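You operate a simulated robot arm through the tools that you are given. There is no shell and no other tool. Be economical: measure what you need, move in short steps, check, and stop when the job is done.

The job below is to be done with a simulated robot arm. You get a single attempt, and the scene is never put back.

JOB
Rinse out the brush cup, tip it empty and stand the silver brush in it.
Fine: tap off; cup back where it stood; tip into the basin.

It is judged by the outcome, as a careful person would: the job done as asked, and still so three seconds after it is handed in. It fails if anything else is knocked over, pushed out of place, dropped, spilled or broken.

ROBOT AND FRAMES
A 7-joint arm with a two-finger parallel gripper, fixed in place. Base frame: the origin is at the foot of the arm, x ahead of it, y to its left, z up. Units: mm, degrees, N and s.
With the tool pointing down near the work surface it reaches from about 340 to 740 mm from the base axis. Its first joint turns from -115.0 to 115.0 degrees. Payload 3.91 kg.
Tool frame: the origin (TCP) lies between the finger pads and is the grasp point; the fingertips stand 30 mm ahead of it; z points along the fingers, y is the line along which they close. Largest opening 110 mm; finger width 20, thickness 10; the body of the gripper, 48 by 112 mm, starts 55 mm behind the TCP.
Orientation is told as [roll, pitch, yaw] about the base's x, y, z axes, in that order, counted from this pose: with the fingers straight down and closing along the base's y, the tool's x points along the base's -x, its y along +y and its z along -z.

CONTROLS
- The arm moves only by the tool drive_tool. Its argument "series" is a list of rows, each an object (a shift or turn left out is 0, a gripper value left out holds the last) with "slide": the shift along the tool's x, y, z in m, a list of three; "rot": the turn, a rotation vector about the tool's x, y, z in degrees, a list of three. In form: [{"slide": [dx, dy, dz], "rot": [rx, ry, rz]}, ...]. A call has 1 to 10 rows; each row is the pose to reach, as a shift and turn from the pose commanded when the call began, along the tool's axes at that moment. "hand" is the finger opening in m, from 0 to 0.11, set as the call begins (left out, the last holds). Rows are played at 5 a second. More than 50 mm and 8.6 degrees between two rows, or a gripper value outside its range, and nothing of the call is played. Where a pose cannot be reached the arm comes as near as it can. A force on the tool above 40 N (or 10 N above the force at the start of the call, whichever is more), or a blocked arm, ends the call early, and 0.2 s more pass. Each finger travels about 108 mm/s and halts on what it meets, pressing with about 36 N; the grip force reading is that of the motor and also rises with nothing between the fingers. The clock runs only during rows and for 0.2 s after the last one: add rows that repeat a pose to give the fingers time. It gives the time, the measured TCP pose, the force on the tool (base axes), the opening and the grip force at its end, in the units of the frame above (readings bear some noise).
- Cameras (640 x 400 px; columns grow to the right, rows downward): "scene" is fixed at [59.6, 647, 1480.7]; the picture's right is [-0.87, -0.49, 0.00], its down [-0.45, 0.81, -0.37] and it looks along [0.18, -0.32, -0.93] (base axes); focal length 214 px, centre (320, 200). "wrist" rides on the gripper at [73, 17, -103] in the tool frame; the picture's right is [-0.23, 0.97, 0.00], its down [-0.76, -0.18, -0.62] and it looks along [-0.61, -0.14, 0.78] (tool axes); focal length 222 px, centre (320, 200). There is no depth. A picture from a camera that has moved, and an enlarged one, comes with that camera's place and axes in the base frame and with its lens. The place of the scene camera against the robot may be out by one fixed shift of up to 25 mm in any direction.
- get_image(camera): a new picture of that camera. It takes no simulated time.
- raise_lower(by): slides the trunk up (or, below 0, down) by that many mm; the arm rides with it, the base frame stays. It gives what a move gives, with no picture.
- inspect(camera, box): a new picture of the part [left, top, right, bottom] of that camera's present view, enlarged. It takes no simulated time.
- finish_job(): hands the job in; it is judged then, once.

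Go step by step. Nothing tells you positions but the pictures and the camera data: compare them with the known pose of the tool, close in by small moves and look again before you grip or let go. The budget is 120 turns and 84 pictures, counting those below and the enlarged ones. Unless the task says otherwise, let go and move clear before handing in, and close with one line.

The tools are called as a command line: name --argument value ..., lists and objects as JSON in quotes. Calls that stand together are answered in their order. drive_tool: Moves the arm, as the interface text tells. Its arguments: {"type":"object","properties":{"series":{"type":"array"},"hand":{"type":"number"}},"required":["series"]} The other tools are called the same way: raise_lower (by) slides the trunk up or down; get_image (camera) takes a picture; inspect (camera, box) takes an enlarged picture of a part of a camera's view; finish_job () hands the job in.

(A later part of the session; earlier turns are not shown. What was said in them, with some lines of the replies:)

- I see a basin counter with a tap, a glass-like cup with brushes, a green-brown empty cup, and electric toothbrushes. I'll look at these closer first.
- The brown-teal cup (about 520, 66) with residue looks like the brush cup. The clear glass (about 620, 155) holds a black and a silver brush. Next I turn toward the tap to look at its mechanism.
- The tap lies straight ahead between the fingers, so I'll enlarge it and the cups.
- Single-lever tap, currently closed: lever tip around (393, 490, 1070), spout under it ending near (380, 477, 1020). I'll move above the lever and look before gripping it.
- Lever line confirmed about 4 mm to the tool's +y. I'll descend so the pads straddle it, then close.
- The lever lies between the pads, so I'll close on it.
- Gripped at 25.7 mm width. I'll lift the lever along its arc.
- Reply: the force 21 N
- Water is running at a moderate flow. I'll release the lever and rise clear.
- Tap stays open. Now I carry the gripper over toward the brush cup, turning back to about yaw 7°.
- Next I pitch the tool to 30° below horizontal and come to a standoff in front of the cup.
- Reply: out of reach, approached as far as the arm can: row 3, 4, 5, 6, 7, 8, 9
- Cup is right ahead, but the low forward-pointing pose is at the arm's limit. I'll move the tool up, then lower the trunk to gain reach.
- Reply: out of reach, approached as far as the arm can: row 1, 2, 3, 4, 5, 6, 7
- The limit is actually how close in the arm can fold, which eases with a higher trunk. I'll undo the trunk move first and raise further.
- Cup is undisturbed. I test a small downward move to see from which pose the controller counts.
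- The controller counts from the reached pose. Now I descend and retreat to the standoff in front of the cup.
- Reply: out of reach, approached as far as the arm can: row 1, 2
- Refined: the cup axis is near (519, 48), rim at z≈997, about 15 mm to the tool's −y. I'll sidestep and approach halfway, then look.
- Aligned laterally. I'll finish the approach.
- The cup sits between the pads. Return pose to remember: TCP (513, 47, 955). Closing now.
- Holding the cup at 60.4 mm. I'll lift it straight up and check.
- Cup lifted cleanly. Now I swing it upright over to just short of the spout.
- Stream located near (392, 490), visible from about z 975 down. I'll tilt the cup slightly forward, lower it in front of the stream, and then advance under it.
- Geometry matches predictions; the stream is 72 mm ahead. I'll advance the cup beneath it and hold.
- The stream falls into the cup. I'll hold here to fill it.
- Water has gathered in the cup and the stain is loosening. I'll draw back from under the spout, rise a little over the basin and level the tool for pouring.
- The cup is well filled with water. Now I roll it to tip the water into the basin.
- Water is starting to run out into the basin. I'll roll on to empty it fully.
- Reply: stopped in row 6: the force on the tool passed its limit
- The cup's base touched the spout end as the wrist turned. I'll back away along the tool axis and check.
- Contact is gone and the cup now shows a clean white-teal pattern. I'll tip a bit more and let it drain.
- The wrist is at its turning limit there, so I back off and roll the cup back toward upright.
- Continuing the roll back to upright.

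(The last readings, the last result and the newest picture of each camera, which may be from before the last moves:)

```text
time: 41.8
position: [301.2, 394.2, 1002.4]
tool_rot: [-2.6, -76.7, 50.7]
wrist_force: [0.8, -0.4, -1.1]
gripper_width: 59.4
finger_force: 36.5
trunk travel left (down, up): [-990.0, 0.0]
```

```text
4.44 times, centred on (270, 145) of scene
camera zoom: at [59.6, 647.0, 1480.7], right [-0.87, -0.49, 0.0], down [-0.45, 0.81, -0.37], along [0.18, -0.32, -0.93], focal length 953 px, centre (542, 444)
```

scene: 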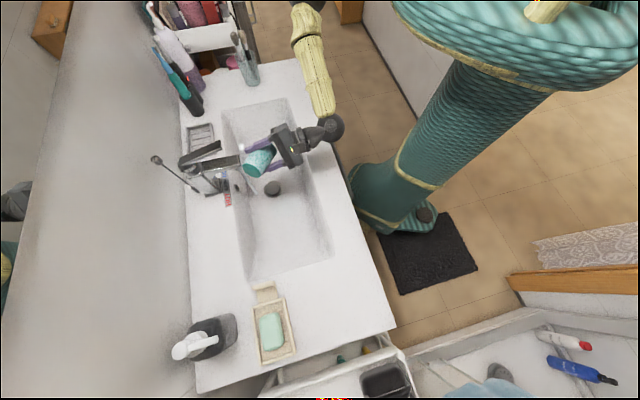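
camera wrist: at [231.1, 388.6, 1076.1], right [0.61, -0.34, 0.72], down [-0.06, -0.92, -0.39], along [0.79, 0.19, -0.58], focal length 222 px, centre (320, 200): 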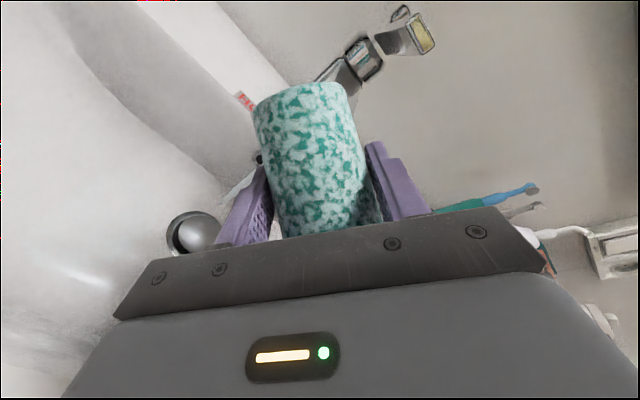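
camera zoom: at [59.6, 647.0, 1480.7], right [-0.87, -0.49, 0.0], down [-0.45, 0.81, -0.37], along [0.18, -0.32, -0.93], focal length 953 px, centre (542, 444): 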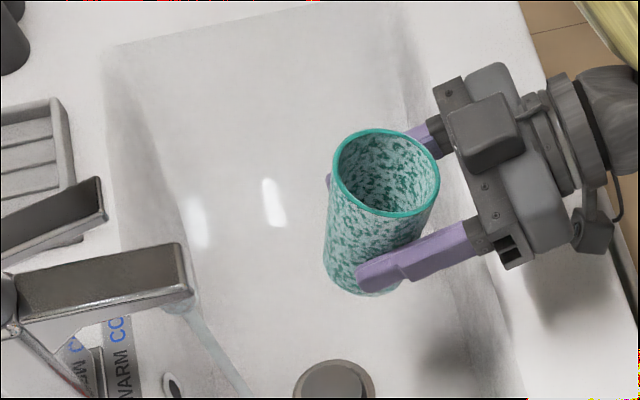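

Cup is clean and empty inside. I'll level it to the original grip pitch, then carry it back.

drive_tool --series '[{"slide": [-0.013, 0, -0.0031], "rot": [0, 5.6, 0]}, {"slide": [-0.026, 0, -0.0062], "rot": [0, 11.2, 0]}, {"slide": [-0.04, 0, -0.0094], "rot": [0, 16.7, 0]}, {"slide": [-0.04, 0, -0.0094], "rot": [0, 16.7, 0]}]'

get_image --camera "wrist"

```text
time: 42.8
position: [299.9, 394.2, 1044.6]
tool_rot: [-0.9, -59.8, 48.8]
wrist_force: [0.8, -0.3, -1.2]
gripper_width: 59.3
finger_force: 36.3
trunk travel left (down, up): [-990.0, 0.0]
```

```text
42 pictures are left
camera wrist: at [205.8, 312.8, 1032.7], right [-0.65, 0.74, 0.19], down [0.02, -0.23, 0.97], along [0.76, 0.63, 0.13], focal length 222 px, centre (320, 200)
```

wrist: 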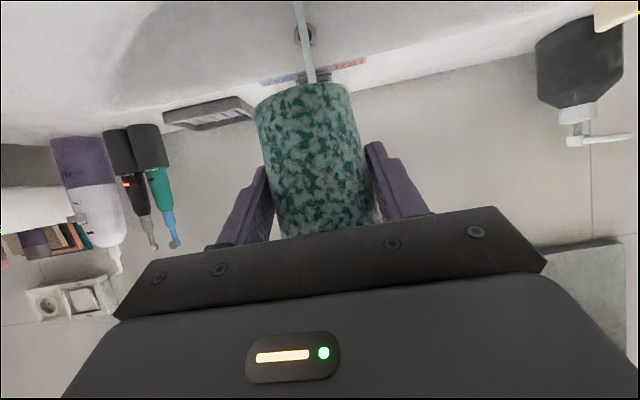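

Cup sits nearly as before in the grip. I carry it back to above its original spot.

drive_tool --series '[{"slide": [0.0058, -0.0391, -0.01], "rot": [3.53, 0, 2.04]}, {"slide": [0.0115, -0.0783, -0.02], "rot": [7.06, 0, 4.08]}, {"slide": [0.0173, -0.1174, -0.0299], "rot": [10.59, 0, 6.12]}, {"slide": [0.023, -0.1565, -0.0399], "rot": [14.12, 0, 8.16]}, {"slide": [0.0288, -0.1957, -0.0499], "rot": [17.65, 0, 10.2]}, {"slide": [0.0346, -0.2348, -0.0599], "rot": [21.18, 0, 12.24]}, {"slide": [0.0403, -0.2739, -0.0699], "rot": [24.71, 0, 14.28]}, {"slide": [0.0461, -0.313, -0.0798], "rot": [28.24, 0, 16.32]}, {"slide": [0.0518, -0.3522, -0.0898], "rot": [31.77, 0, 18.36]}, {"slide": [0.0576, -0.3913, -0.0998], "rot": [35.3, 0, 20.4]}]'

```text
time: 45.0
position: [514.6, 46.0, 1046.0]
tool_rot: [-0.7, -60.3, 7.9]
wrist_force: [-0.5, -0.3, -1.4]
gripper_width: 59.1
finger_force: 35.6
trunk travel left (down, up): [-990.0, 0.0]
```

Above the original spot. I'll lower most of the way and look before setting down.

drive_tool --series '[{"slide": [0.026, 0, 0.015]}, {"slide": [0.052, 0, 0.029]}, {"slide": [0.068, 0, 0.037]}, {"slide": [0.068, 0, 0.037]}]'

get_image --camera "wrist"

inspect --camera "scene" --box '[220, 20, 380, 120]'

```text
time: 46.0
position: [512.6, 45.6, 970.5]
tool_rot: [-1.0, -60.3, 7.9]
wrist_force: [0.0, 0.3, -1.1]
gripper_width: 58.9
finger_force: 35.7
trunk travel left (down, up): [-990.0, 0.0]
```

```text
41 pictures are left
camera wrist: at [387.7, 47.2, 958.2], right [-0.01, 0.98, 0.19], down [-0.14, -0.19, 0.97], along [0.99, -0.02, 0.14], focal length 222 px, centre (320, 200)
```

wrist: 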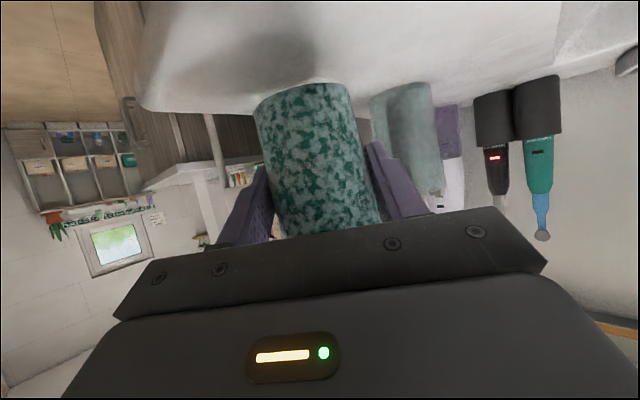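

```text
4.00 times, centred on (300, 70) of scene
camera zoom: at [59.6, 647.0, 1480.7], right [-0.87, -0.49, 0.0], down [-0.45, 0.81, -0.37], along [0.18, -0.32, -0.93], focal length 858 px, centre (400, 720)
```

zoom: 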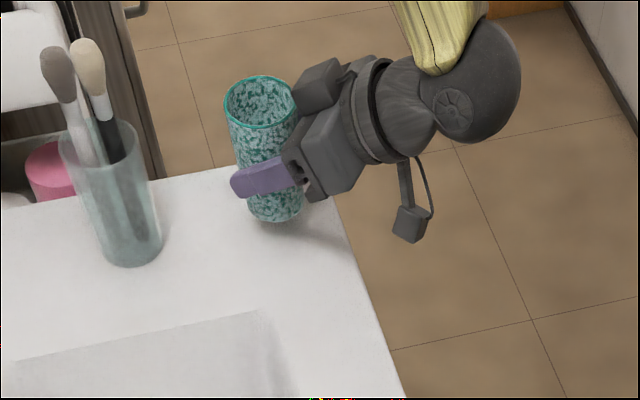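

Position matches the original. I'll lower the last ~18 mm slowly until contact.

drive_tool --series '[{"slide": [0.0087, 0, 0.005]}, {"slide": [0.0121, 0, 0.007]}, {"slide": [0.0139, 0, 0.008]}, {"slide": [0.0147, 0, 0.0085]}, {"slide": [0.0156, 0, 0.009]}, {"slide": [0.0165, 0, 0.0095]}, {"slide": [0.0165, 0, 0.0095]}]'

get_image --camera "wrist"

```text
time: 47.6
position: [513.4, 46.2, 951.8]
tool_rot: [-0.8, -60.5, 7.9]
wrist_force: [-0.6, -1.6, 9.0]
gripper_width: 59.1
finger_force: 35.8
trunk travel left (down, up): [-990.0, 0.0]
```

```text
39 pictures are left
camera wrist: at [387.9, 46.9, 939.7], right [-0.01, 0.98, 0.19], down [-0.14, -0.19, 0.97], along [0.99, -0.02, 0.14], focal length 222 px, centre (320, 200)
```

wrist: 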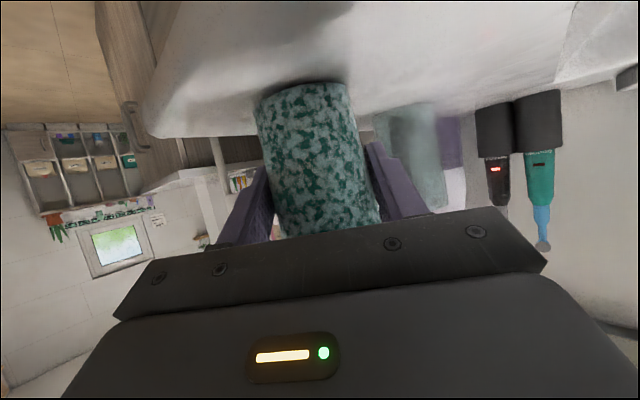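

The cup rests on the counter. I'll unload the pressure slightly, then open.

drive_tool --series '[{"slide": [-0.0013, 0, -0.0008]}, {"slide": [-0.0013, 0, -0.0008]}]'

drive_tool --series '[{"slide": [0, 0, 0]}, {"slide": [0, 0, 0]}, {"slide": [0, 0, 0]}]' --hand 0.11

get_image --camera "wrist"

```text
time: 48.2
position: [513.4, 45.7, 952.2]
tool_rot: [-1.0, -60.2, 7.9]
wrist_force: [0.7, -1.3, -0.4]
gripper_width: 59.4
finger_force: 35.5
trunk travel left (down, up): [-990.0, 0.0]
```

```text
time: 49.0
position: [513.2, 46.3, 952.5]
tool_rot: [-0.8, -60.3, 7.8]
wrist_force: [0.2, -0.2, -0.2]
gripper_width: 110.1
finger_force: 0.1
trunk travel left (down, up): [-990.0, 0.0]
```

```text
38 pictures are left
camera wrist: at [388.0, 46.7, 940.6], right [-0.01, 0.98, 0.19], down [-0.14, -0.19, 0.97], along [0.99, -0.02, 0.14], focal length 222 px, centre (320, 200)
```

wrist: 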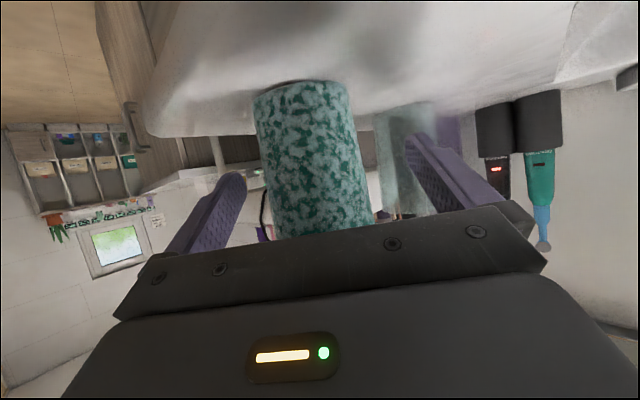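

Cup is standing where it was. I retreat along the tool axis, then turn to the tap.

drive_tool --series '[{"slide": [-0.004, 0, -0.033]}, {"slide": [-0.008, 0, -0.066]}, {"slide": [-0.012, 0, -0.098]}, {"slide": [-0.012, 0, -0.098], "rot": [0, 7.5, 0]}, {"slide": [-0.03, 0, -0.11], "rot": [0, 15, 0]}, {"slide": [-0.05, 0, -0.12], "rot": [0, 22.5, 0]}, {"slide": [-0.07, 0, -0.132], "rot": [0, 30, 0]}, {"slide": [-0.09, 0, -0.144], "rot": [0, 37.5, 0]}, {"slide": [-0.11, 0, -0.156], "rot": [0, 45, 0]}, {"slide": [-0.13, 0, -0.165], "rot": [0, 52.5, 0]}]'

get_image --camera "scene"

```text
time: 51.2
position: [434.5, 38.5, 1148.2]
tool_rot: [-0.4, -7.8, 7.2]
wrist_force: [-0.6, 0.3, -1.0]
gripper_width: 110.3
finger_force: 0.1
trunk travel left (down, up): [-990.0, 0.0]
```

```text
37 pictures are left
```

scene: 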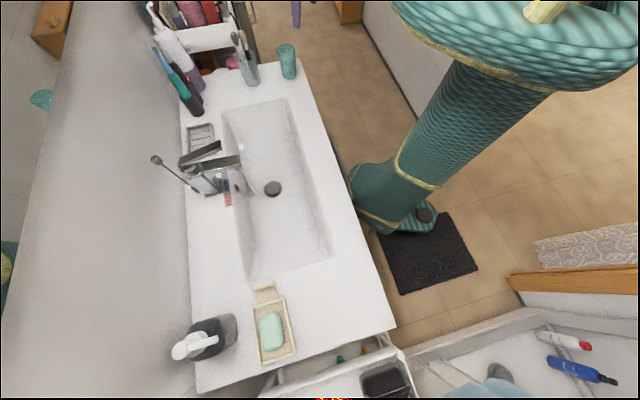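

Everything's in place. Now, with fingers closed, I travel above the lever to push it down.

drive_tool --series '[{"slide": [-0.0034, 0.0467, -0.0038], "rot": [-0.52, 0, -3.77]}, {"slide": [-0.0069, 0.0933, -0.0075], "rot": [-1.04, 0, -7.54]}, {"slide": [-0.0103, 0.14, -0.0113], "rot": [-1.56, 0, -11.31]}, {"slide": [-0.0138, 0.1866, -0.0151], "rot": [-2.08, 0, -15.08]}, {"slide": [-0.0172, 0.2333, -0.0189], "rot": [-2.6, 0, -18.85]}, {"slide": [-0.0206, 0.2799, -0.0226], "rot": [-3.12, 0, -22.62]}, {"slide": [-0.0241, 0.3266, -0.0264], "rot": [-3.64, 0, -26.39]}, {"slide": [-0.0275, 0.3732, -0.0302], "rot": [-4.16, 0, -30.16]}, {"slide": [-0.031, 0.4199, -0.0339], "rot": [-4.68, 0, -33.93]}, {"slide": [-0.0344, 0.4665, -0.0377], "rot": [-5.2, 0, -37.7]}]' --hand 0

drive_tool --series '[{"rot": [0, 7.8, 0]}, {"rot": [0, 7.8, 0]}]'

inspect --camera "wrist" --box '[200, 0, 440, 240]'

```text
time: 53.4
position: [403.9, 506.4, 1186.5]
tool_rot: [-0.4, -7.5, 45.2]
wrist_force: [0.1, 0.2, 0.9]
gripper_width: 0.0
finger_force: 36.4
trunk travel left (down, up): [-990.0, 0.0]
```

```text
time: 54.0
position: [404.8, 504.2, 1186.8]
tool_rot: [-0.3, 0.2, 45.1]
wrist_force: [0.0, 0.0, 0.2]
gripper_width: 0.0
finger_force: 35.4
trunk travel left (down, up): [-990.0, 0.0]
```

```text
1.67 times, centred on (320, 120) of wrist
camera zoom: at [342.8, 464.6, 1290.6], right [-0.53, 0.85, -0.01], down [0.66, 0.42, 0.62], along [0.53, 0.33, -0.78], focal length 370 px, centre (320, 333)
```

zoom: 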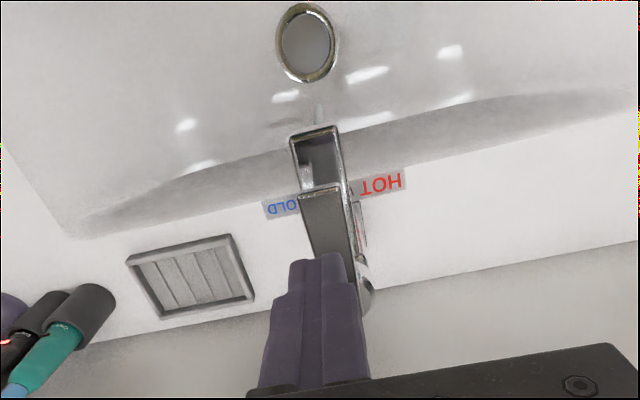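

Fingers are lined up above the lever. I press it down to the closed height.

drive_tool --series '[{"slide": [0, 0.001, 0.04]}, {"slide": [0, 0.001, 0.06]}, {"slide": [0, 0.001, 0.068]}, {"slide": [0, 0.001, 0.076]}, {"slide": [0, 0.001, 0.083]}, {"slide": [0, 0.001, 0.09]}, {"slide": [0, 0.001, 0.09]}]'

inspect --camera "scene" --box '[140, 80, 320, 220]'

```text
time: 55.6
position: [403.3, 504.4, 1097.3]
tool_rot: [-0.2, 0.1, 45.2]
wrist_force: [-0.6, -0.1, 11.8]
gripper_width: 0.2
finger_force: 36.4
trunk travel left (down, up): [-990.0, 0.0]
```

```text
2.86 times, centred on (230, 150) of scene
camera zoom: at [59.6, 647.0, 1480.7], right [-0.87, -0.49, 0.0], down [-0.45, 0.81, -0.37], along [0.18, -0.32, -0.93], focal length 613 px, centre (577, 343)
```

zoom: 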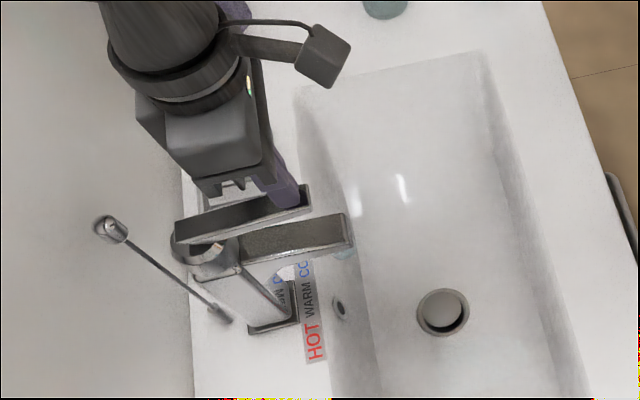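

The flow has essentially stopped. I'll press a few mm more to be sure, then check.

drive_tool --series '[{"slide": [0, 0, 0.002]}, {"slide": [0, 0, 0.004]}, {"slide": [0, 0, 0.005]}, {"slide": [0, 0, 0.005]}]'

drive_tool --series '[{"slide": [0, 0, -0.04]}, {"slide": [0, 0, -0.085]}, {"slide": [0, 0, -0.085]}]'

inspect --camera "scene" --box '[190, 130, 290, 200]'

```text
time: 56.6
position: [404.4, 504.4, 1095.8]
tool_rot: [-0.2, -0.3, 45.2]
wrist_force: [3.1, 3.1, 38.6]
gripper_width: 0.0
finger_force: 36.3
trunk travel left (down, up): [-990.0, 0.0]
```

```text
time: 57.4
position: [403.7, 505.8, 1175.5]
tool_rot: [-0.3, 0.3, 45.2]
wrist_force: [-0.4, -0.5, 0.3]
gripper_width: 0.2
finger_force: 36.2
trunk travel left (down, up): [-990.0, 0.0]
```

```text
5.71 times, centred on (240, 165) of scene
camera zoom: at [59.6, 647.0, 1480.7], right [-0.87, -0.49, 0.0], down [-0.45, 0.81, -0.37], along [0.18, -0.32, -0.93], focal length 1226 px, centre (777, 400)
```

zoom: 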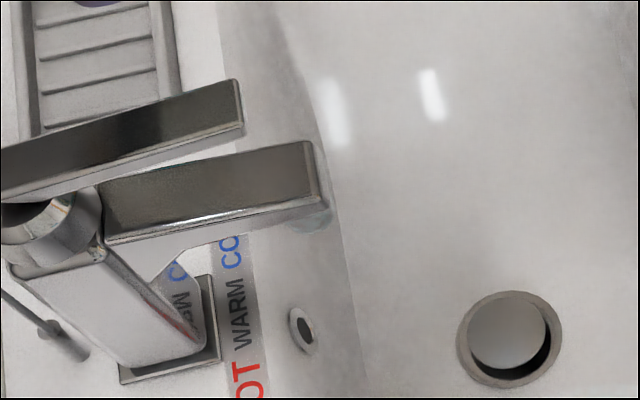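

Tap is firmly closed with no flow. Next the silver brush: I move toward the glass and look from above.

drive_tool --series '[{"slide": [0.017, -0.0362, -0.0025], "rot": [0, 0, 3.2]}, {"slide": [0.034, -0.0724, -0.005], "rot": [0, 0, 6.4]}, {"slide": [0.051, -0.1086, -0.0075], "rot": [0, 0, 9.6]}, {"slide": [0.068, -0.1448, -0.01], "rot": [0, 0, 12.8]}, {"slide": [0.085, -0.181, -0.0125], "rot": [0, 0, 16]}, {"slide": [0.102, -0.2172, -0.015], "rot": [0, 0, 19.2]}, {"slide": [0.119, -0.2534, -0.0175], "rot": [0, 0, 22.4]}, {"slide": [0.136, -0.2896, -0.02], "rot": [0, 0, 25.6]}, {"slide": [0.153, -0.3258, -0.0225], "rot": [0, 0, 28.8]}, {"slide": [0.17, -0.362, -0.025], "rot": [0, 0, 32]}]' --hand 0.05

get_image --camera "wrist"

inspect --camera "scene" --box '[210, 10, 310, 80]'

```text
time: 59.6
position: [543.0, 127.8, 1203.5]
tool_rot: [-0.3, 0.1, 13.2]
wrist_force: [-0.4, -0.1, 0.4]
gripper_width: 50.3
finger_force: 0.0
trunk travel left (down, up): [-990.0, 0.0]
```

```text
33 pictures are left
camera wrist: at [470.0, 128.9, 1306.4], right [0.0, 1.0, -0.01], down [0.78, 0.0, 0.62], along [0.62, 0.0, -0.78], focal length 222 px, centre (320, 200)
```

wrist: 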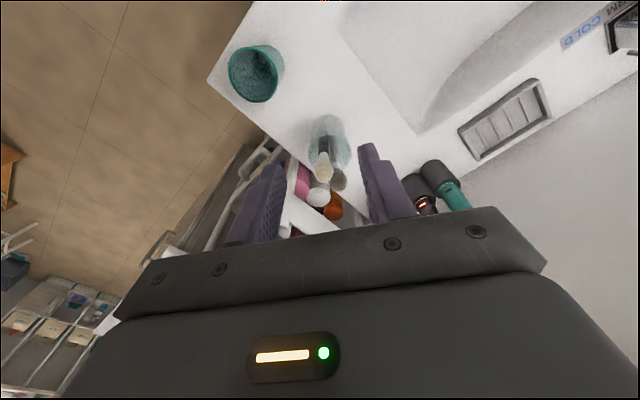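

```text
5.71 times, centred on (260, 45) of scene
camera zoom: at [59.6, 647.0, 1480.7], right [-0.87, -0.49, 0.0], down [-0.45, 0.81, -0.37], along [0.18, -0.32, -0.93], focal length 1226 px, centre (663, 1086)
```

zoom: 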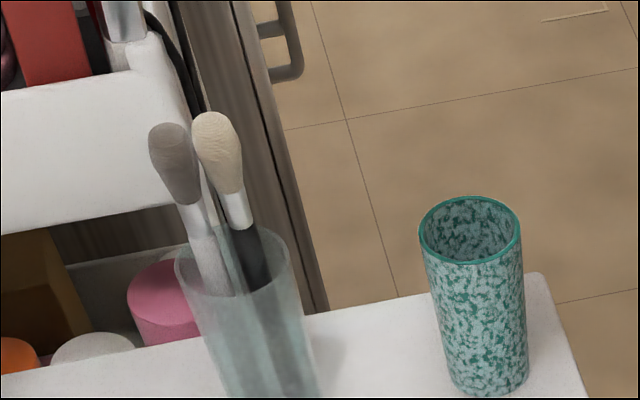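

inspect --camera "wrist" --box '[280, 100, 380, 210]'

```text
3.64 times, centred on (330, 155) of wrist
camera zoom: at [470.0, 128.9, 1306.4], right [0.0, 1.0, -0.01], down [0.78, 0.0, 0.62], along [0.62, 0.0, -0.78], focal length 808 px, centre (284, 364)
```

zoom: 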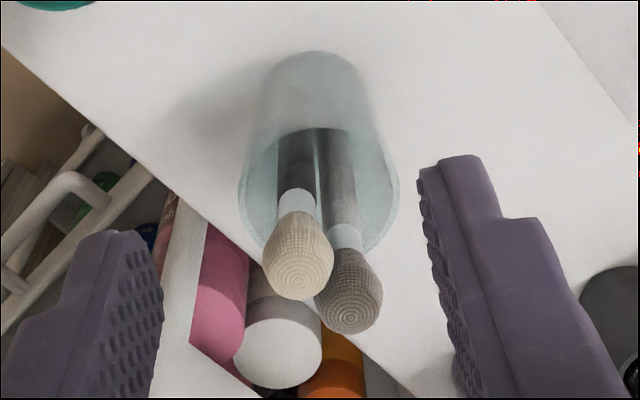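

The silver (grey) brush bulb is near (633, 153, 1052), the cream/black one next to it at (616, 134). I turn to yaw 50° so that the fingers close across the line between them, and hover above.

drive_tool --series '[{"slide": [-0.019, 0.001, 0.0], "rot": [0, 0, -7.36]}, {"slide": [-0.038, 0.002, 0.015], "rot": [0, 0, -14.7]}, {"slide": [-0.057, 0.004, 0.03], "rot": [0, 0, -22.1]}, {"slide": [-0.077, 0.005, 0.05], "rot": [0, 0, -29.4]}, {"slide": [-0.096, 0.006, 0.07], "rot": [0, 0, -36.8]}, {"slide": [-0.096, 0.006, 0.07], "rot": [0, 0, -36.8]}]'

inspect --camera "wrist" --box '[220, 60, 420, 230]'

inspect --camera "scene" --box '[190, 0, 330, 90]'

```text
time: 61.0
position: [634.9, 156.7, 1134.5]
tool_rot: [-0.4, 0.2, 50.1]
wrist_force: [-0.5, -0.8, -0.3]
gripper_width: 50.1
finger_force: 0.0
trunk travel left (down, up): [-990.0, 0.0]
```

```text
2.35 times, centred on (320, 145) of wrist
camera zoom: at [576.0, 112.8, 1237.4], right [-0.6, 0.8, -0.01], down [0.62, 0.47, 0.62], along [0.5, 0.37, -0.78], focal length 523 px, centre (320, 329)
```

zoom: 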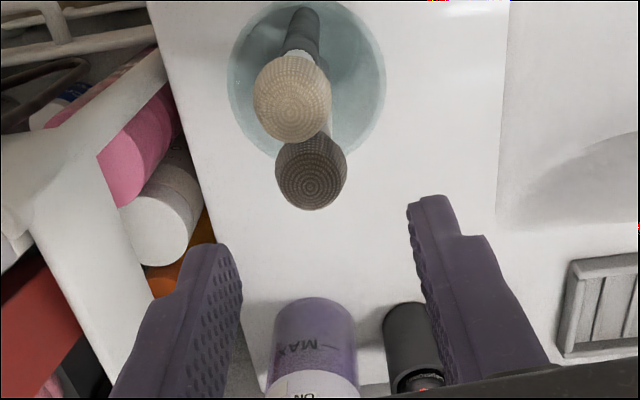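

```text
4.44 times, centred on (260, 45) of scene
camera zoom: at [59.6, 647.0, 1480.7], right [-0.87, -0.49, 0.0], down [-0.45, 0.81, -0.37], along [0.18, -0.32, -0.93], focal length 953 px, centre (587, 889)
```

zoom: 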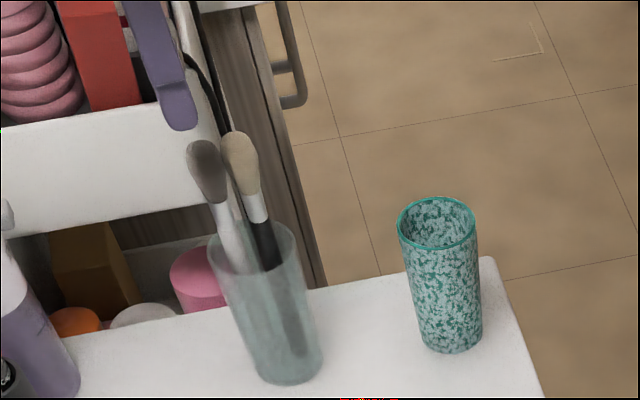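

Bulb confirmed at about (636, 154). I make a small correction and descend around it.

drive_tool --series '[{"slide": [-0.003, -0.003, 0.02]}, {"slide": [-0.003, -0.003, 0.05]}, {"slide": [-0.003, -0.003, 0.086]}, {"slide": [-0.003, -0.003, 0.086]}]'

inspect --camera "wrist" --box '[220, 60, 420, 230]'

inspect --camera "scene" --box '[190, 0, 330, 90]'

```text
time: 62.0
position: [637.5, 156.1, 1047.2]
tool_rot: [-0.4, 0.2, 50.0]
wrist_force: [1.1, 0.1, -0.1]
gripper_width: 50.0
finger_force: 0.0
trunk travel left (down, up): [-990.0, 0.0]
```

```text
2.35 times, centred on (320, 145) of wrist
camera zoom: at [579.5, 112.0, 1150.6], right [-0.6, 0.8, -0.01], down [0.62, 0.47, 0.62], along [0.5, 0.37, -0.78], focal length 523 px, centre (320, 329)
```

zoom: 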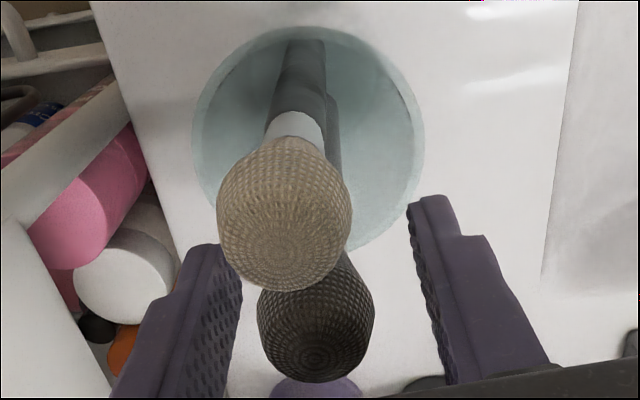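

```text
4.44 times, centred on (260, 45) of scene
camera zoom: at [59.6, 647.0, 1480.7], right [-0.87, -0.49, 0.0], down [-0.45, 0.81, -0.37], along [0.18, -0.32, -0.93], focal length 953 px, centre (587, 889)
```

zoom: 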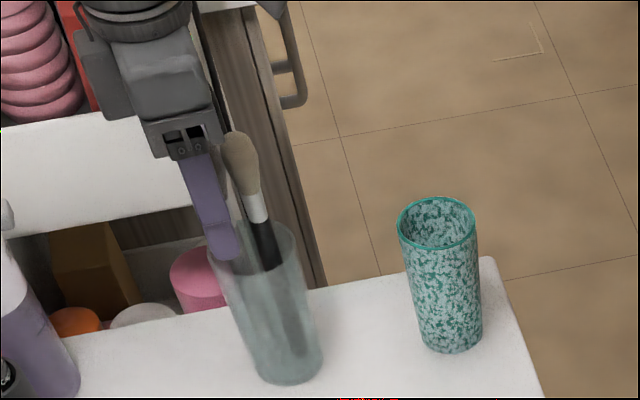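

The bulb is right at the grasp point, cream brush clear of the fingers. Closing.

drive_tool --series '[{"slide": [0, 0, 0]}, {"slide": [0, 0, 0]}, {"slide": [0, 0, 0]}]' --hand 0.005

inspect --camera "wrist" --box '[220, 60, 420, 230]'

```text
time: 62.8
position: [636.4, 155.7, 1048.1]
tool_rot: [-0.3, 0.3, 50.0]
wrist_force: [0.4, -1.0, 0.2]
gripper_width: 18.6
finger_force: 35.9
trunk travel left (down, up): [-990.0, 0.0]
```

```text
2.35 times, centred on (320, 145) of wrist
camera zoom: at [580.0, 112.1, 1150.4], right [-0.6, 0.8, -0.01], down [0.63, 0.47, 0.62], along [0.5, 0.37, -0.78], focal length 523 px, centre (320, 329)
```

zoom: 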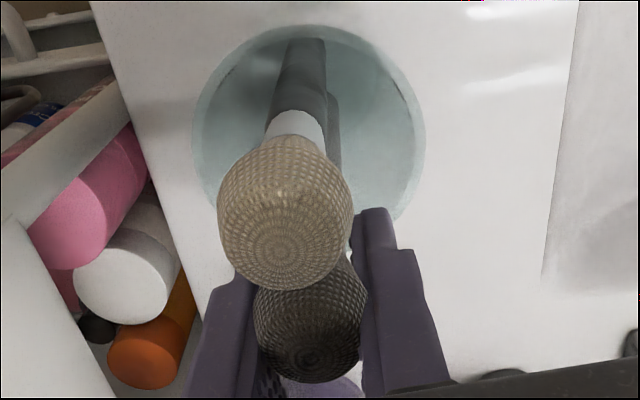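

Gripped at 18.6 mm. Lifting slowly straight up.

drive_tool --series '[{"slide": [0, 0, -0.01]}, {"slide": [0, 0, -0.025]}, {"slide": [0, 0, -0.045]}, {"slide": [0, 0, -0.065]}, {"slide": [0, 0, -0.065]}]'

inspect --camera "scene" --box '[190, 0, 330, 90]'

get_image --camera "wrist"

```text
time: 64.0
position: [639.0, 158.1, 1111.3]
tool_rot: [-0.3, 0.4, 50.0]
wrist_force: [-0.3, -0.6, 0.1]
gripper_width: 18.8
finger_force: 36.5
trunk travel left (down, up): [-990.0, 0.0]
```

```text
4.44 times, centred on (260, 45) of scene
camera zoom: at [59.6, 647.0, 1480.7], right [-0.87, -0.49, 0.0], down [-0.45, 0.81, -0.37], along [0.18, -0.32, -0.93], focal length 953 px, centre (587, 889)
```

zoom: 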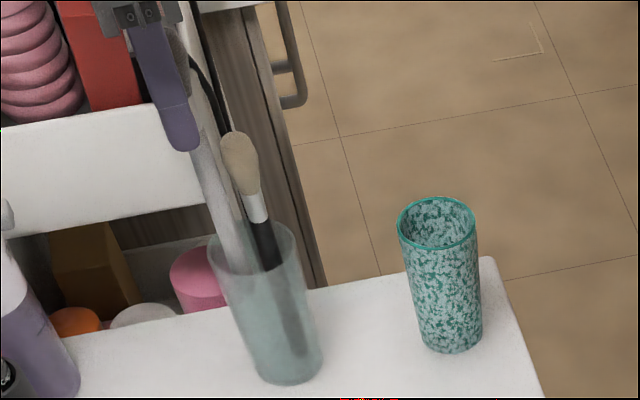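

```text
24 pictures are left
camera wrist: at [580.2, 113.3, 1215.5], right [-0.6, 0.8, -0.01], down [0.63, 0.47, 0.62], along [0.5, 0.37, -0.78], focal length 222 px, centre (320, 200)
```

wrist: 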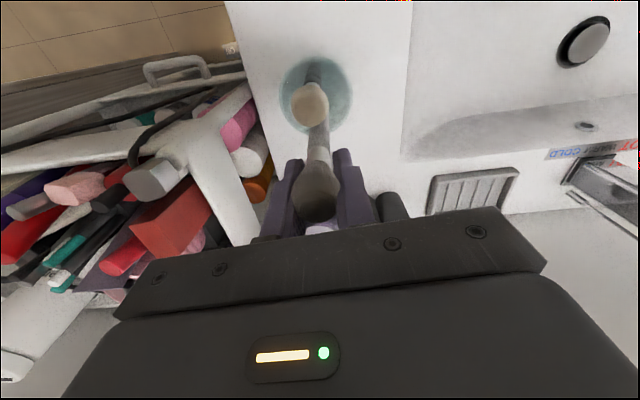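

The silver brush is coming out alone. I continue lifting until it's clear of the rim.

drive_tool --series '[{"slide": [0, 0, -0.025]}, {"slide": [0, 0, -0.05]}, {"slide": [0, 0, -0.075]}, {"slide": [0, 0, -0.1]}, {"slide": [0, 0, -0.1]}]'

inspect --camera "scene" --box '[190, 0, 330, 90]'

get_image --camera "wrist"

```text
time: 65.2
position: [637.0, 158.3, 1213.7]
tool_rot: [-0.4, 0.3, 50.0]
wrist_force: [-0.2, 0.9, -0.8]
gripper_width: 18.5
finger_force: 36.0
trunk travel left (down, up): [-990.0, 0.0]
```

```text
4.44 times, centred on (260, 45) of scene
camera zoom: at [59.6, 647.0, 1480.7], right [-0.87, -0.49, 0.0], down [-0.45, 0.81, -0.37], along [0.18, -0.32, -0.93], focal length 953 px, centre (587, 889)
```

zoom: 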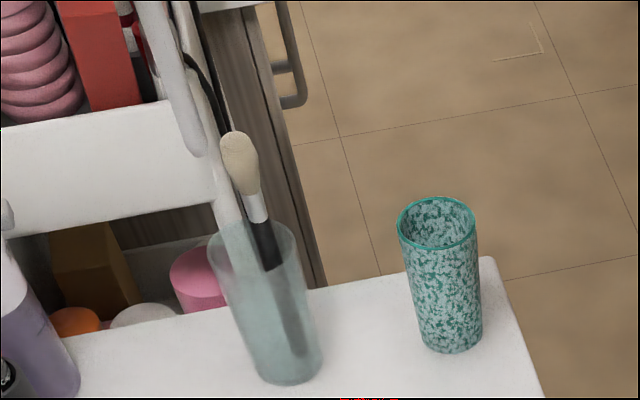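

```text
22 pictures are left
camera wrist: at [580.2, 113.9, 1315.8], right [-0.6, 0.8, -0.01], down [0.63, 0.47, 0.62], along [0.5, 0.37, -0.78], focal length 222 px, centre (320, 200)
```

wrist: 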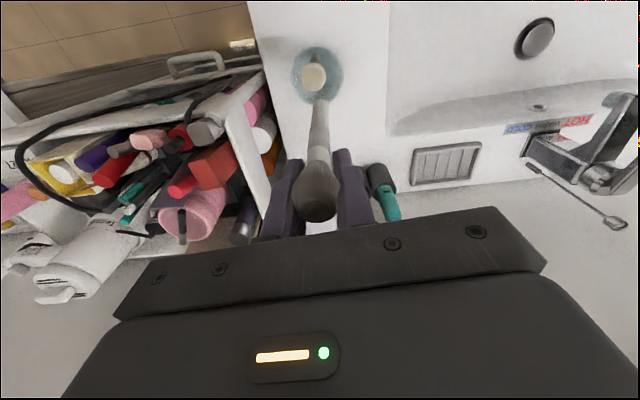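

Brush end hangs nearly vertically, 148 mm under the TCP at about (634, 154). I rise over the other brush, then move above the cup.

drive_tool --series '[{"slide": [0, 0, -0.03]}, {"slide": [0, 0, -0.05]}, {"slide": [0.02, 0.0026, -0.05]}, {"slide": [0.048, 0.006, -0.05]}, {"slide": [0.076, 0.01, -0.05]}, {"slide": [0.104, 0.0135, -0.05]}, {"slide": [0.132, 0.017, -0.05]}, {"slide": [0.15, 0.0195, -0.05]}, {"slide": [0.1566, 0.02, -0.05]}, {"slide": [0.1566, 0.02, -0.05]}]'

inspect --camera "scene" --box '[230, 0, 350, 80]'

get_image --camera "wrist"

```text
time: 67.4
position: [522.9, 50.9, 1264.1]
tool_rot: [-0.2, 0.3, 50.0]
wrist_force: [-0.4, 0.0, -0.9]
gripper_width: 18.5
finger_force: 35.5
trunk travel left (down, up): [-990.0, 0.0]
```

```text
5.00 times, centred on (290, 40) of scene
camera zoom: at [59.6, 647.0, 1480.7], right [-0.87, -0.49, 0.0], down [-0.45, 0.81, -0.37], along [0.18, -0.32, -0.93], focal length 1072 px, centre (470, 1000)
```

zoom: 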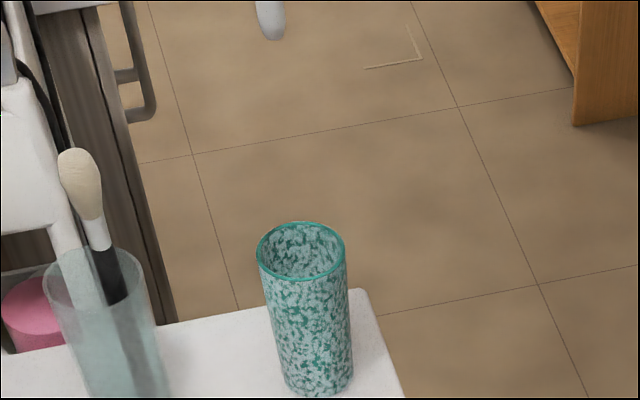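

```text
20 pictures are left
camera wrist: at [464.3, 6.4, 1366.9], right [-0.6, 0.8, -0.01], down [0.62, 0.47, 0.62], along [0.5, 0.37, -0.78], focal length 222 px, centre (320, 200)
```

wrist: 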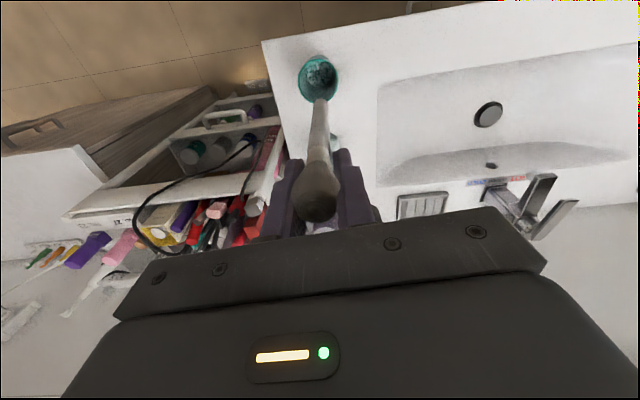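

Brush tip is centered over the cup within a few mm. I lower it partway in and look.

drive_tool --series '[{"slide": [0, 0, 0.03]}, {"slide": [0, 0, 0.06]}, {"slide": [0, 0, 0.09]}, {"slide": [0, 0, 0.11]}, {"slide": [0, 0, 0.13]}, {"slide": [0, 0, 0.15]}, {"slide": [0, 0, 0.15]}]'

inspect --camera "scene" --box '[230, 0, 350, 80]'

inspect --camera "wrist" --box '[240, 20, 400, 240]'

```text
time: 69.0
position: [521.4, 50.3, 1113.0]
tool_rot: [-0.2, 0.2, 50.0]
wrist_force: [0.4, -0.9, -0.7]
gripper_width: 18.7
finger_force: 36.6
trunk travel left (down, up): [-990.0, 0.0]
```

```text
5.00 times, centred on (290, 40) of scene
camera zoom: at [59.6, 647.0, 1480.7], right [-0.87, -0.49, 0.0], down [-0.45, 0.81, -0.37], along [0.18, -0.32, -0.93], focal length 1072 px, centre (470, 1000)
```

zoom: 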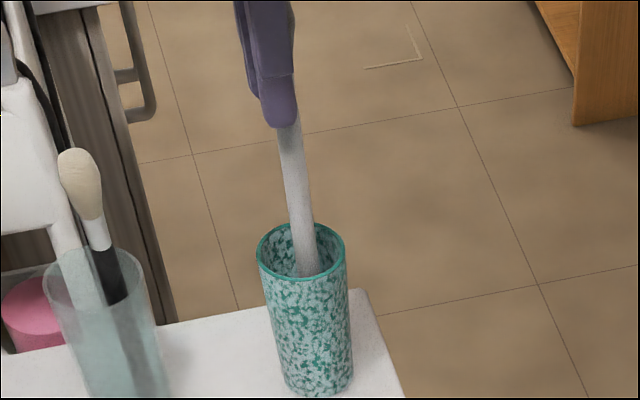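

```text
1.82 times, centred on (320, 130) of wrist
camera zoom: at [463.4, 5.7, 1216.7], right [-0.6, 0.8, -0.01], down [0.62, 0.47, 0.62], along [0.5, 0.37, -0.78], focal length 404 px, centre (320, 327)
```

zoom: 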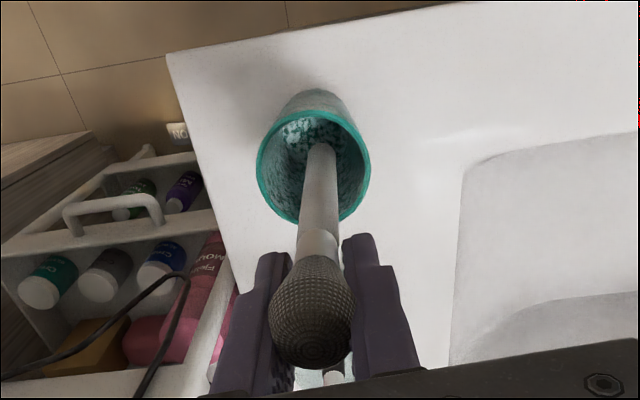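

The handle is inside the cup. I lower the remaining ~55 mm gently to the cup floor.

drive_tool --series '[{"slide": [0, 0, 0.02]}, {"slide": [0, 0, 0.035]}, {"slide": [0, 0, 0.045]}, {"slide": [0, 0, 0.05]}, {"slide": [0, 0, 0.053]}, {"slide": [0, 0, 0.053]}]'

inspect --camera "scene" --box '[230, 0, 350, 80]'

```text
time: 70.4
position: [522.7, 49.0, 1059.7]
tool_rot: [-0.3, 0.3, 50.0]
wrist_force: [0.3, -0.5, -0.1]
gripper_width: 18.7
finger_force: 36.1
trunk travel left (down, up): [-990.0, 0.0]
```

```text
5.00 times, centred on (290, 40) of scene
camera zoom: at [59.6, 647.0, 1480.7], right [-0.87, -0.49, 0.0], down [-0.45, 0.81, -0.37], along [0.18, -0.32, -0.93], focal length 1072 px, centre (470, 1000)
```

zoom: 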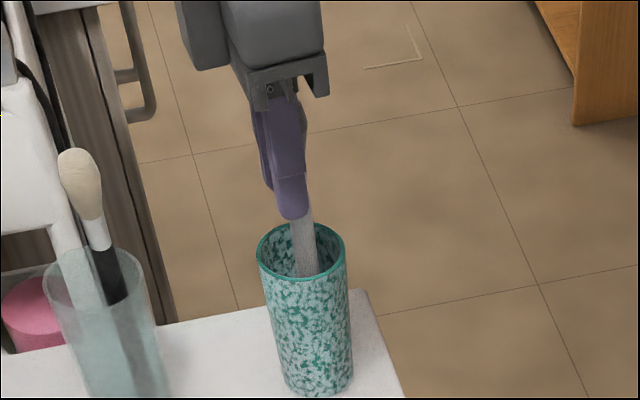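

No contact yet; I lower in small steps until the end touches the floor of the cup.

drive_tool --series '[{"slide": [0, 0, 0.002]}, {"slide": [0, 0, 0.004]}, {"slide": [0, 0, 0.006]}, {"slide": [0, 0, 0.008]}, {"slide": [0, 0, 0.008]}]'

```text
time: 71.6
position: [521.8, 50.7, 1050.9]
tool_rot: [-0.3, 0.3, 50.0]
wrist_force: [-0.1, 0.9, -0.4]
gripper_width: 18.4
finger_force: 36.3
trunk travel left (down, up): [-990.0, 0.0]
```

drive_tool --series '[{"slide": [0, 0, 0.002]}, {"slide": [0, 0, 0.004]}, {"slide": [0, 0, 0.006]}, {"slide": [0, 0, 0.006]}]'

```text
time: 72.6
position: [521.2, 49.5, 1046.5]
tool_rot: [-0.3, 0.3, 50.0]
wrist_force: [0.2, -0.6, 5.6]
gripper_width: 18.8
finger_force: 36.4
trunk travel left (down, up): [-990.0, 0.0]
```

The brush end is on the cup floor. I unload slightly and open the fingers in two stages.

drive_tool --series '[{"slide": [0, 0, -0.001]}, {"slide": [0, 0, -0.001]}]' --hand 0.03

drive_tool --series '[{"slide": [0, 0, 0]}, {"slide": [0, 0, 0]}, {"slide": [0, 0, 0]}]' --hand 0.08

get_image --camera "wrist"

inspect --camera "scene" --box '[230, 0, 350, 80]'

```text
time: 73.2
position: [522.2, 50.5, 1046.0]
tool_rot: [-0.3, 0.3, 50.0]
wrist_force: [-0.5, 0.0, 1.0]
gripper_width: 30.1
finger_force: 0.1
trunk travel left (down, up): [-990.0, 0.0]
```

```text
time: 74.0
position: [521.6, 49.8, 1047.0]
tool_rot: [-0.4, 0.3, 50.0]
wrist_force: [-0.1, -0.9, 0.2]
gripper_width: 80.1
finger_force: 0.1
trunk travel left (down, up): [-990.0, 0.0]
```

```text
16 pictures are left
camera wrist: at [464.0, 5.4, 1150.5], right [-0.6, 0.8, -0.01], down [0.63, 0.47, 0.62], along [0.5, 0.37, -0.78], focal length 222 px, centre (320, 200)
```

wrist: 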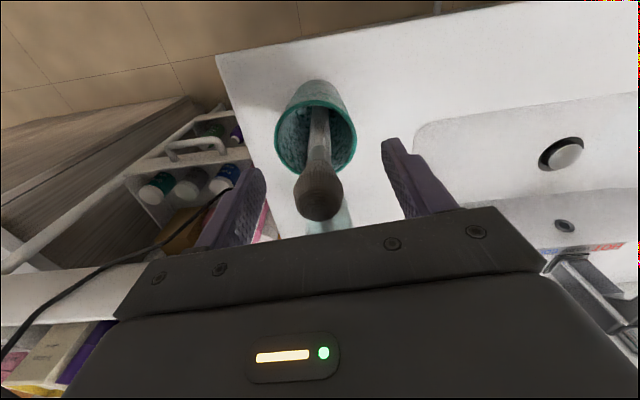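

```text
5.00 times, centred on (290, 40) of scene
camera zoom: at [59.6, 647.0, 1480.7], right [-0.87, -0.49, 0.0], down [-0.45, 0.81, -0.37], along [0.18, -0.32, -0.93], focal length 1072 px, centre (470, 1000)
```

zoom: 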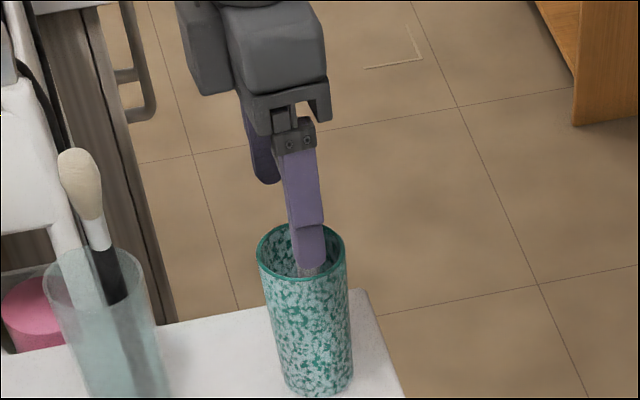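

The brush stands free between the open fingers. I rise straight up and check.

drive_tool --series '[{"slide": [0, 0, -0.02]}, {"slide": [0, 0, -0.05]}, {"slide": [0, 0, -0.09]}, {"slide": [0, 0, -0.13]}, {"slide": [0, 0, -0.17]}, {"slide": [0.04, 0, -0.19]}, {"slide": [0.08, 0, -0.19]}, {"slide": [0.08, 0, -0.19]}]'

get_image --camera "scene"

inspect --camera "scene" --box '[210, 0, 330, 80]'

inspect --camera "scene" --box '[170, 120, 290, 200]'

```text
time: 75.8
position: [471.2, -10.1, 1238.1]
tool_rot: [-0.2, 0.2, 49.9]
wrist_force: [-0.6, 0.0, 0.1]
gripper_width: 80.3
finger_force: 0.0
trunk travel left (down, up): [-990.0, 0.0]
```

```text
14 pictures are left
```

scene: 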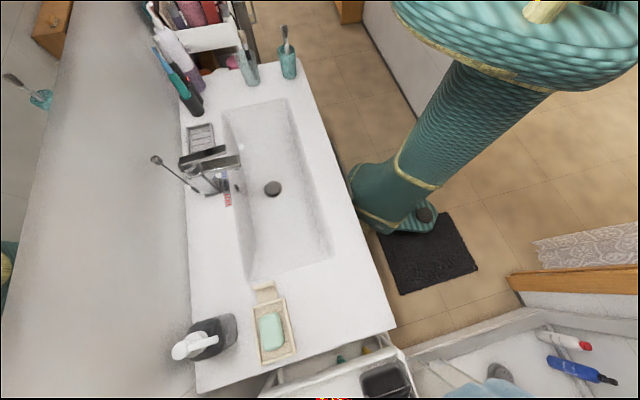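

```text
5.00 times, centred on (270, 40) of scene
camera zoom: at [59.6, 647.0, 1480.7], right [-0.87, -0.49, 0.0], down [-0.45, 0.81, -0.37], along [0.18, -0.32, -0.93], focal length 1072 px, centre (570, 1000)
```

zoom: 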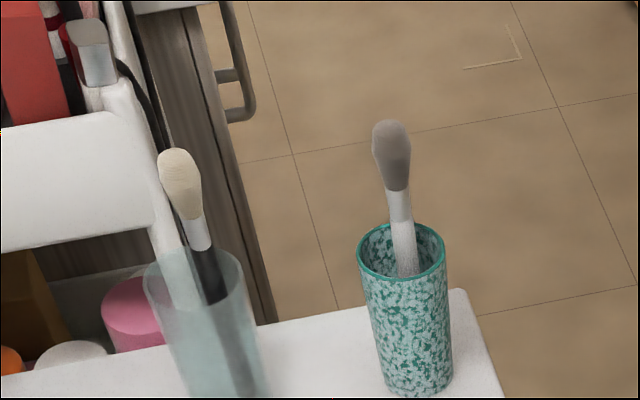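

```text
5.00 times, centred on (230, 160) of scene
camera zoom: at [59.6, 647.0, 1480.7], right [-0.87, -0.49, 0.0], down [-0.45, 0.81, -0.37], along [0.18, -0.32, -0.93], focal length 1072 px, centre (770, 400)
```

zoom: 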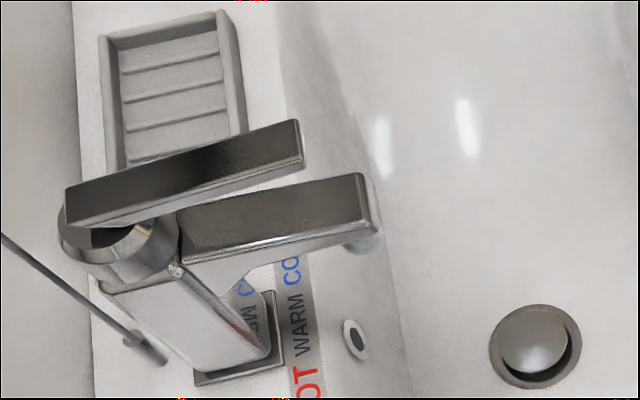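

All looks right: silver brush stands in the clean cup. One closer look at the nozzle to be sure no trickle remains.

inspect --camera "scene" --box '[220, 150, 270, 182]'

```text
12.50 times, centred on (245, 166) of scene
camera zoom: at [59.6, 647.0, 1480.7], right [-0.87, -0.49, 0.0], down [-0.45, 0.81, -0.37], along [0.18, -0.32, -0.93], focal length 2681 px, centre (1258, 625)
```

zoom: 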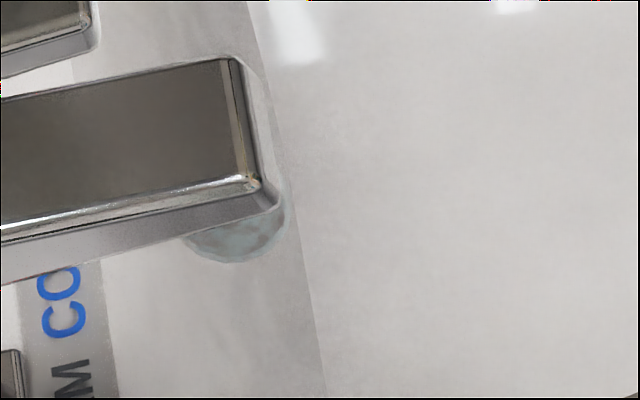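

The only thing at the spout is the nozzle, as at the start. No water is running, and everything else stands as it should, so I'm handing in.

finish_job

```text
The job is handed in.
```

The brush cup is rinsed, tipped empty into the basin and back where it stood, with the silver brush in it and the tap off. While I was tipping it, the cup's base touched the end of the spout once; I saw no damage and nothing was moved.
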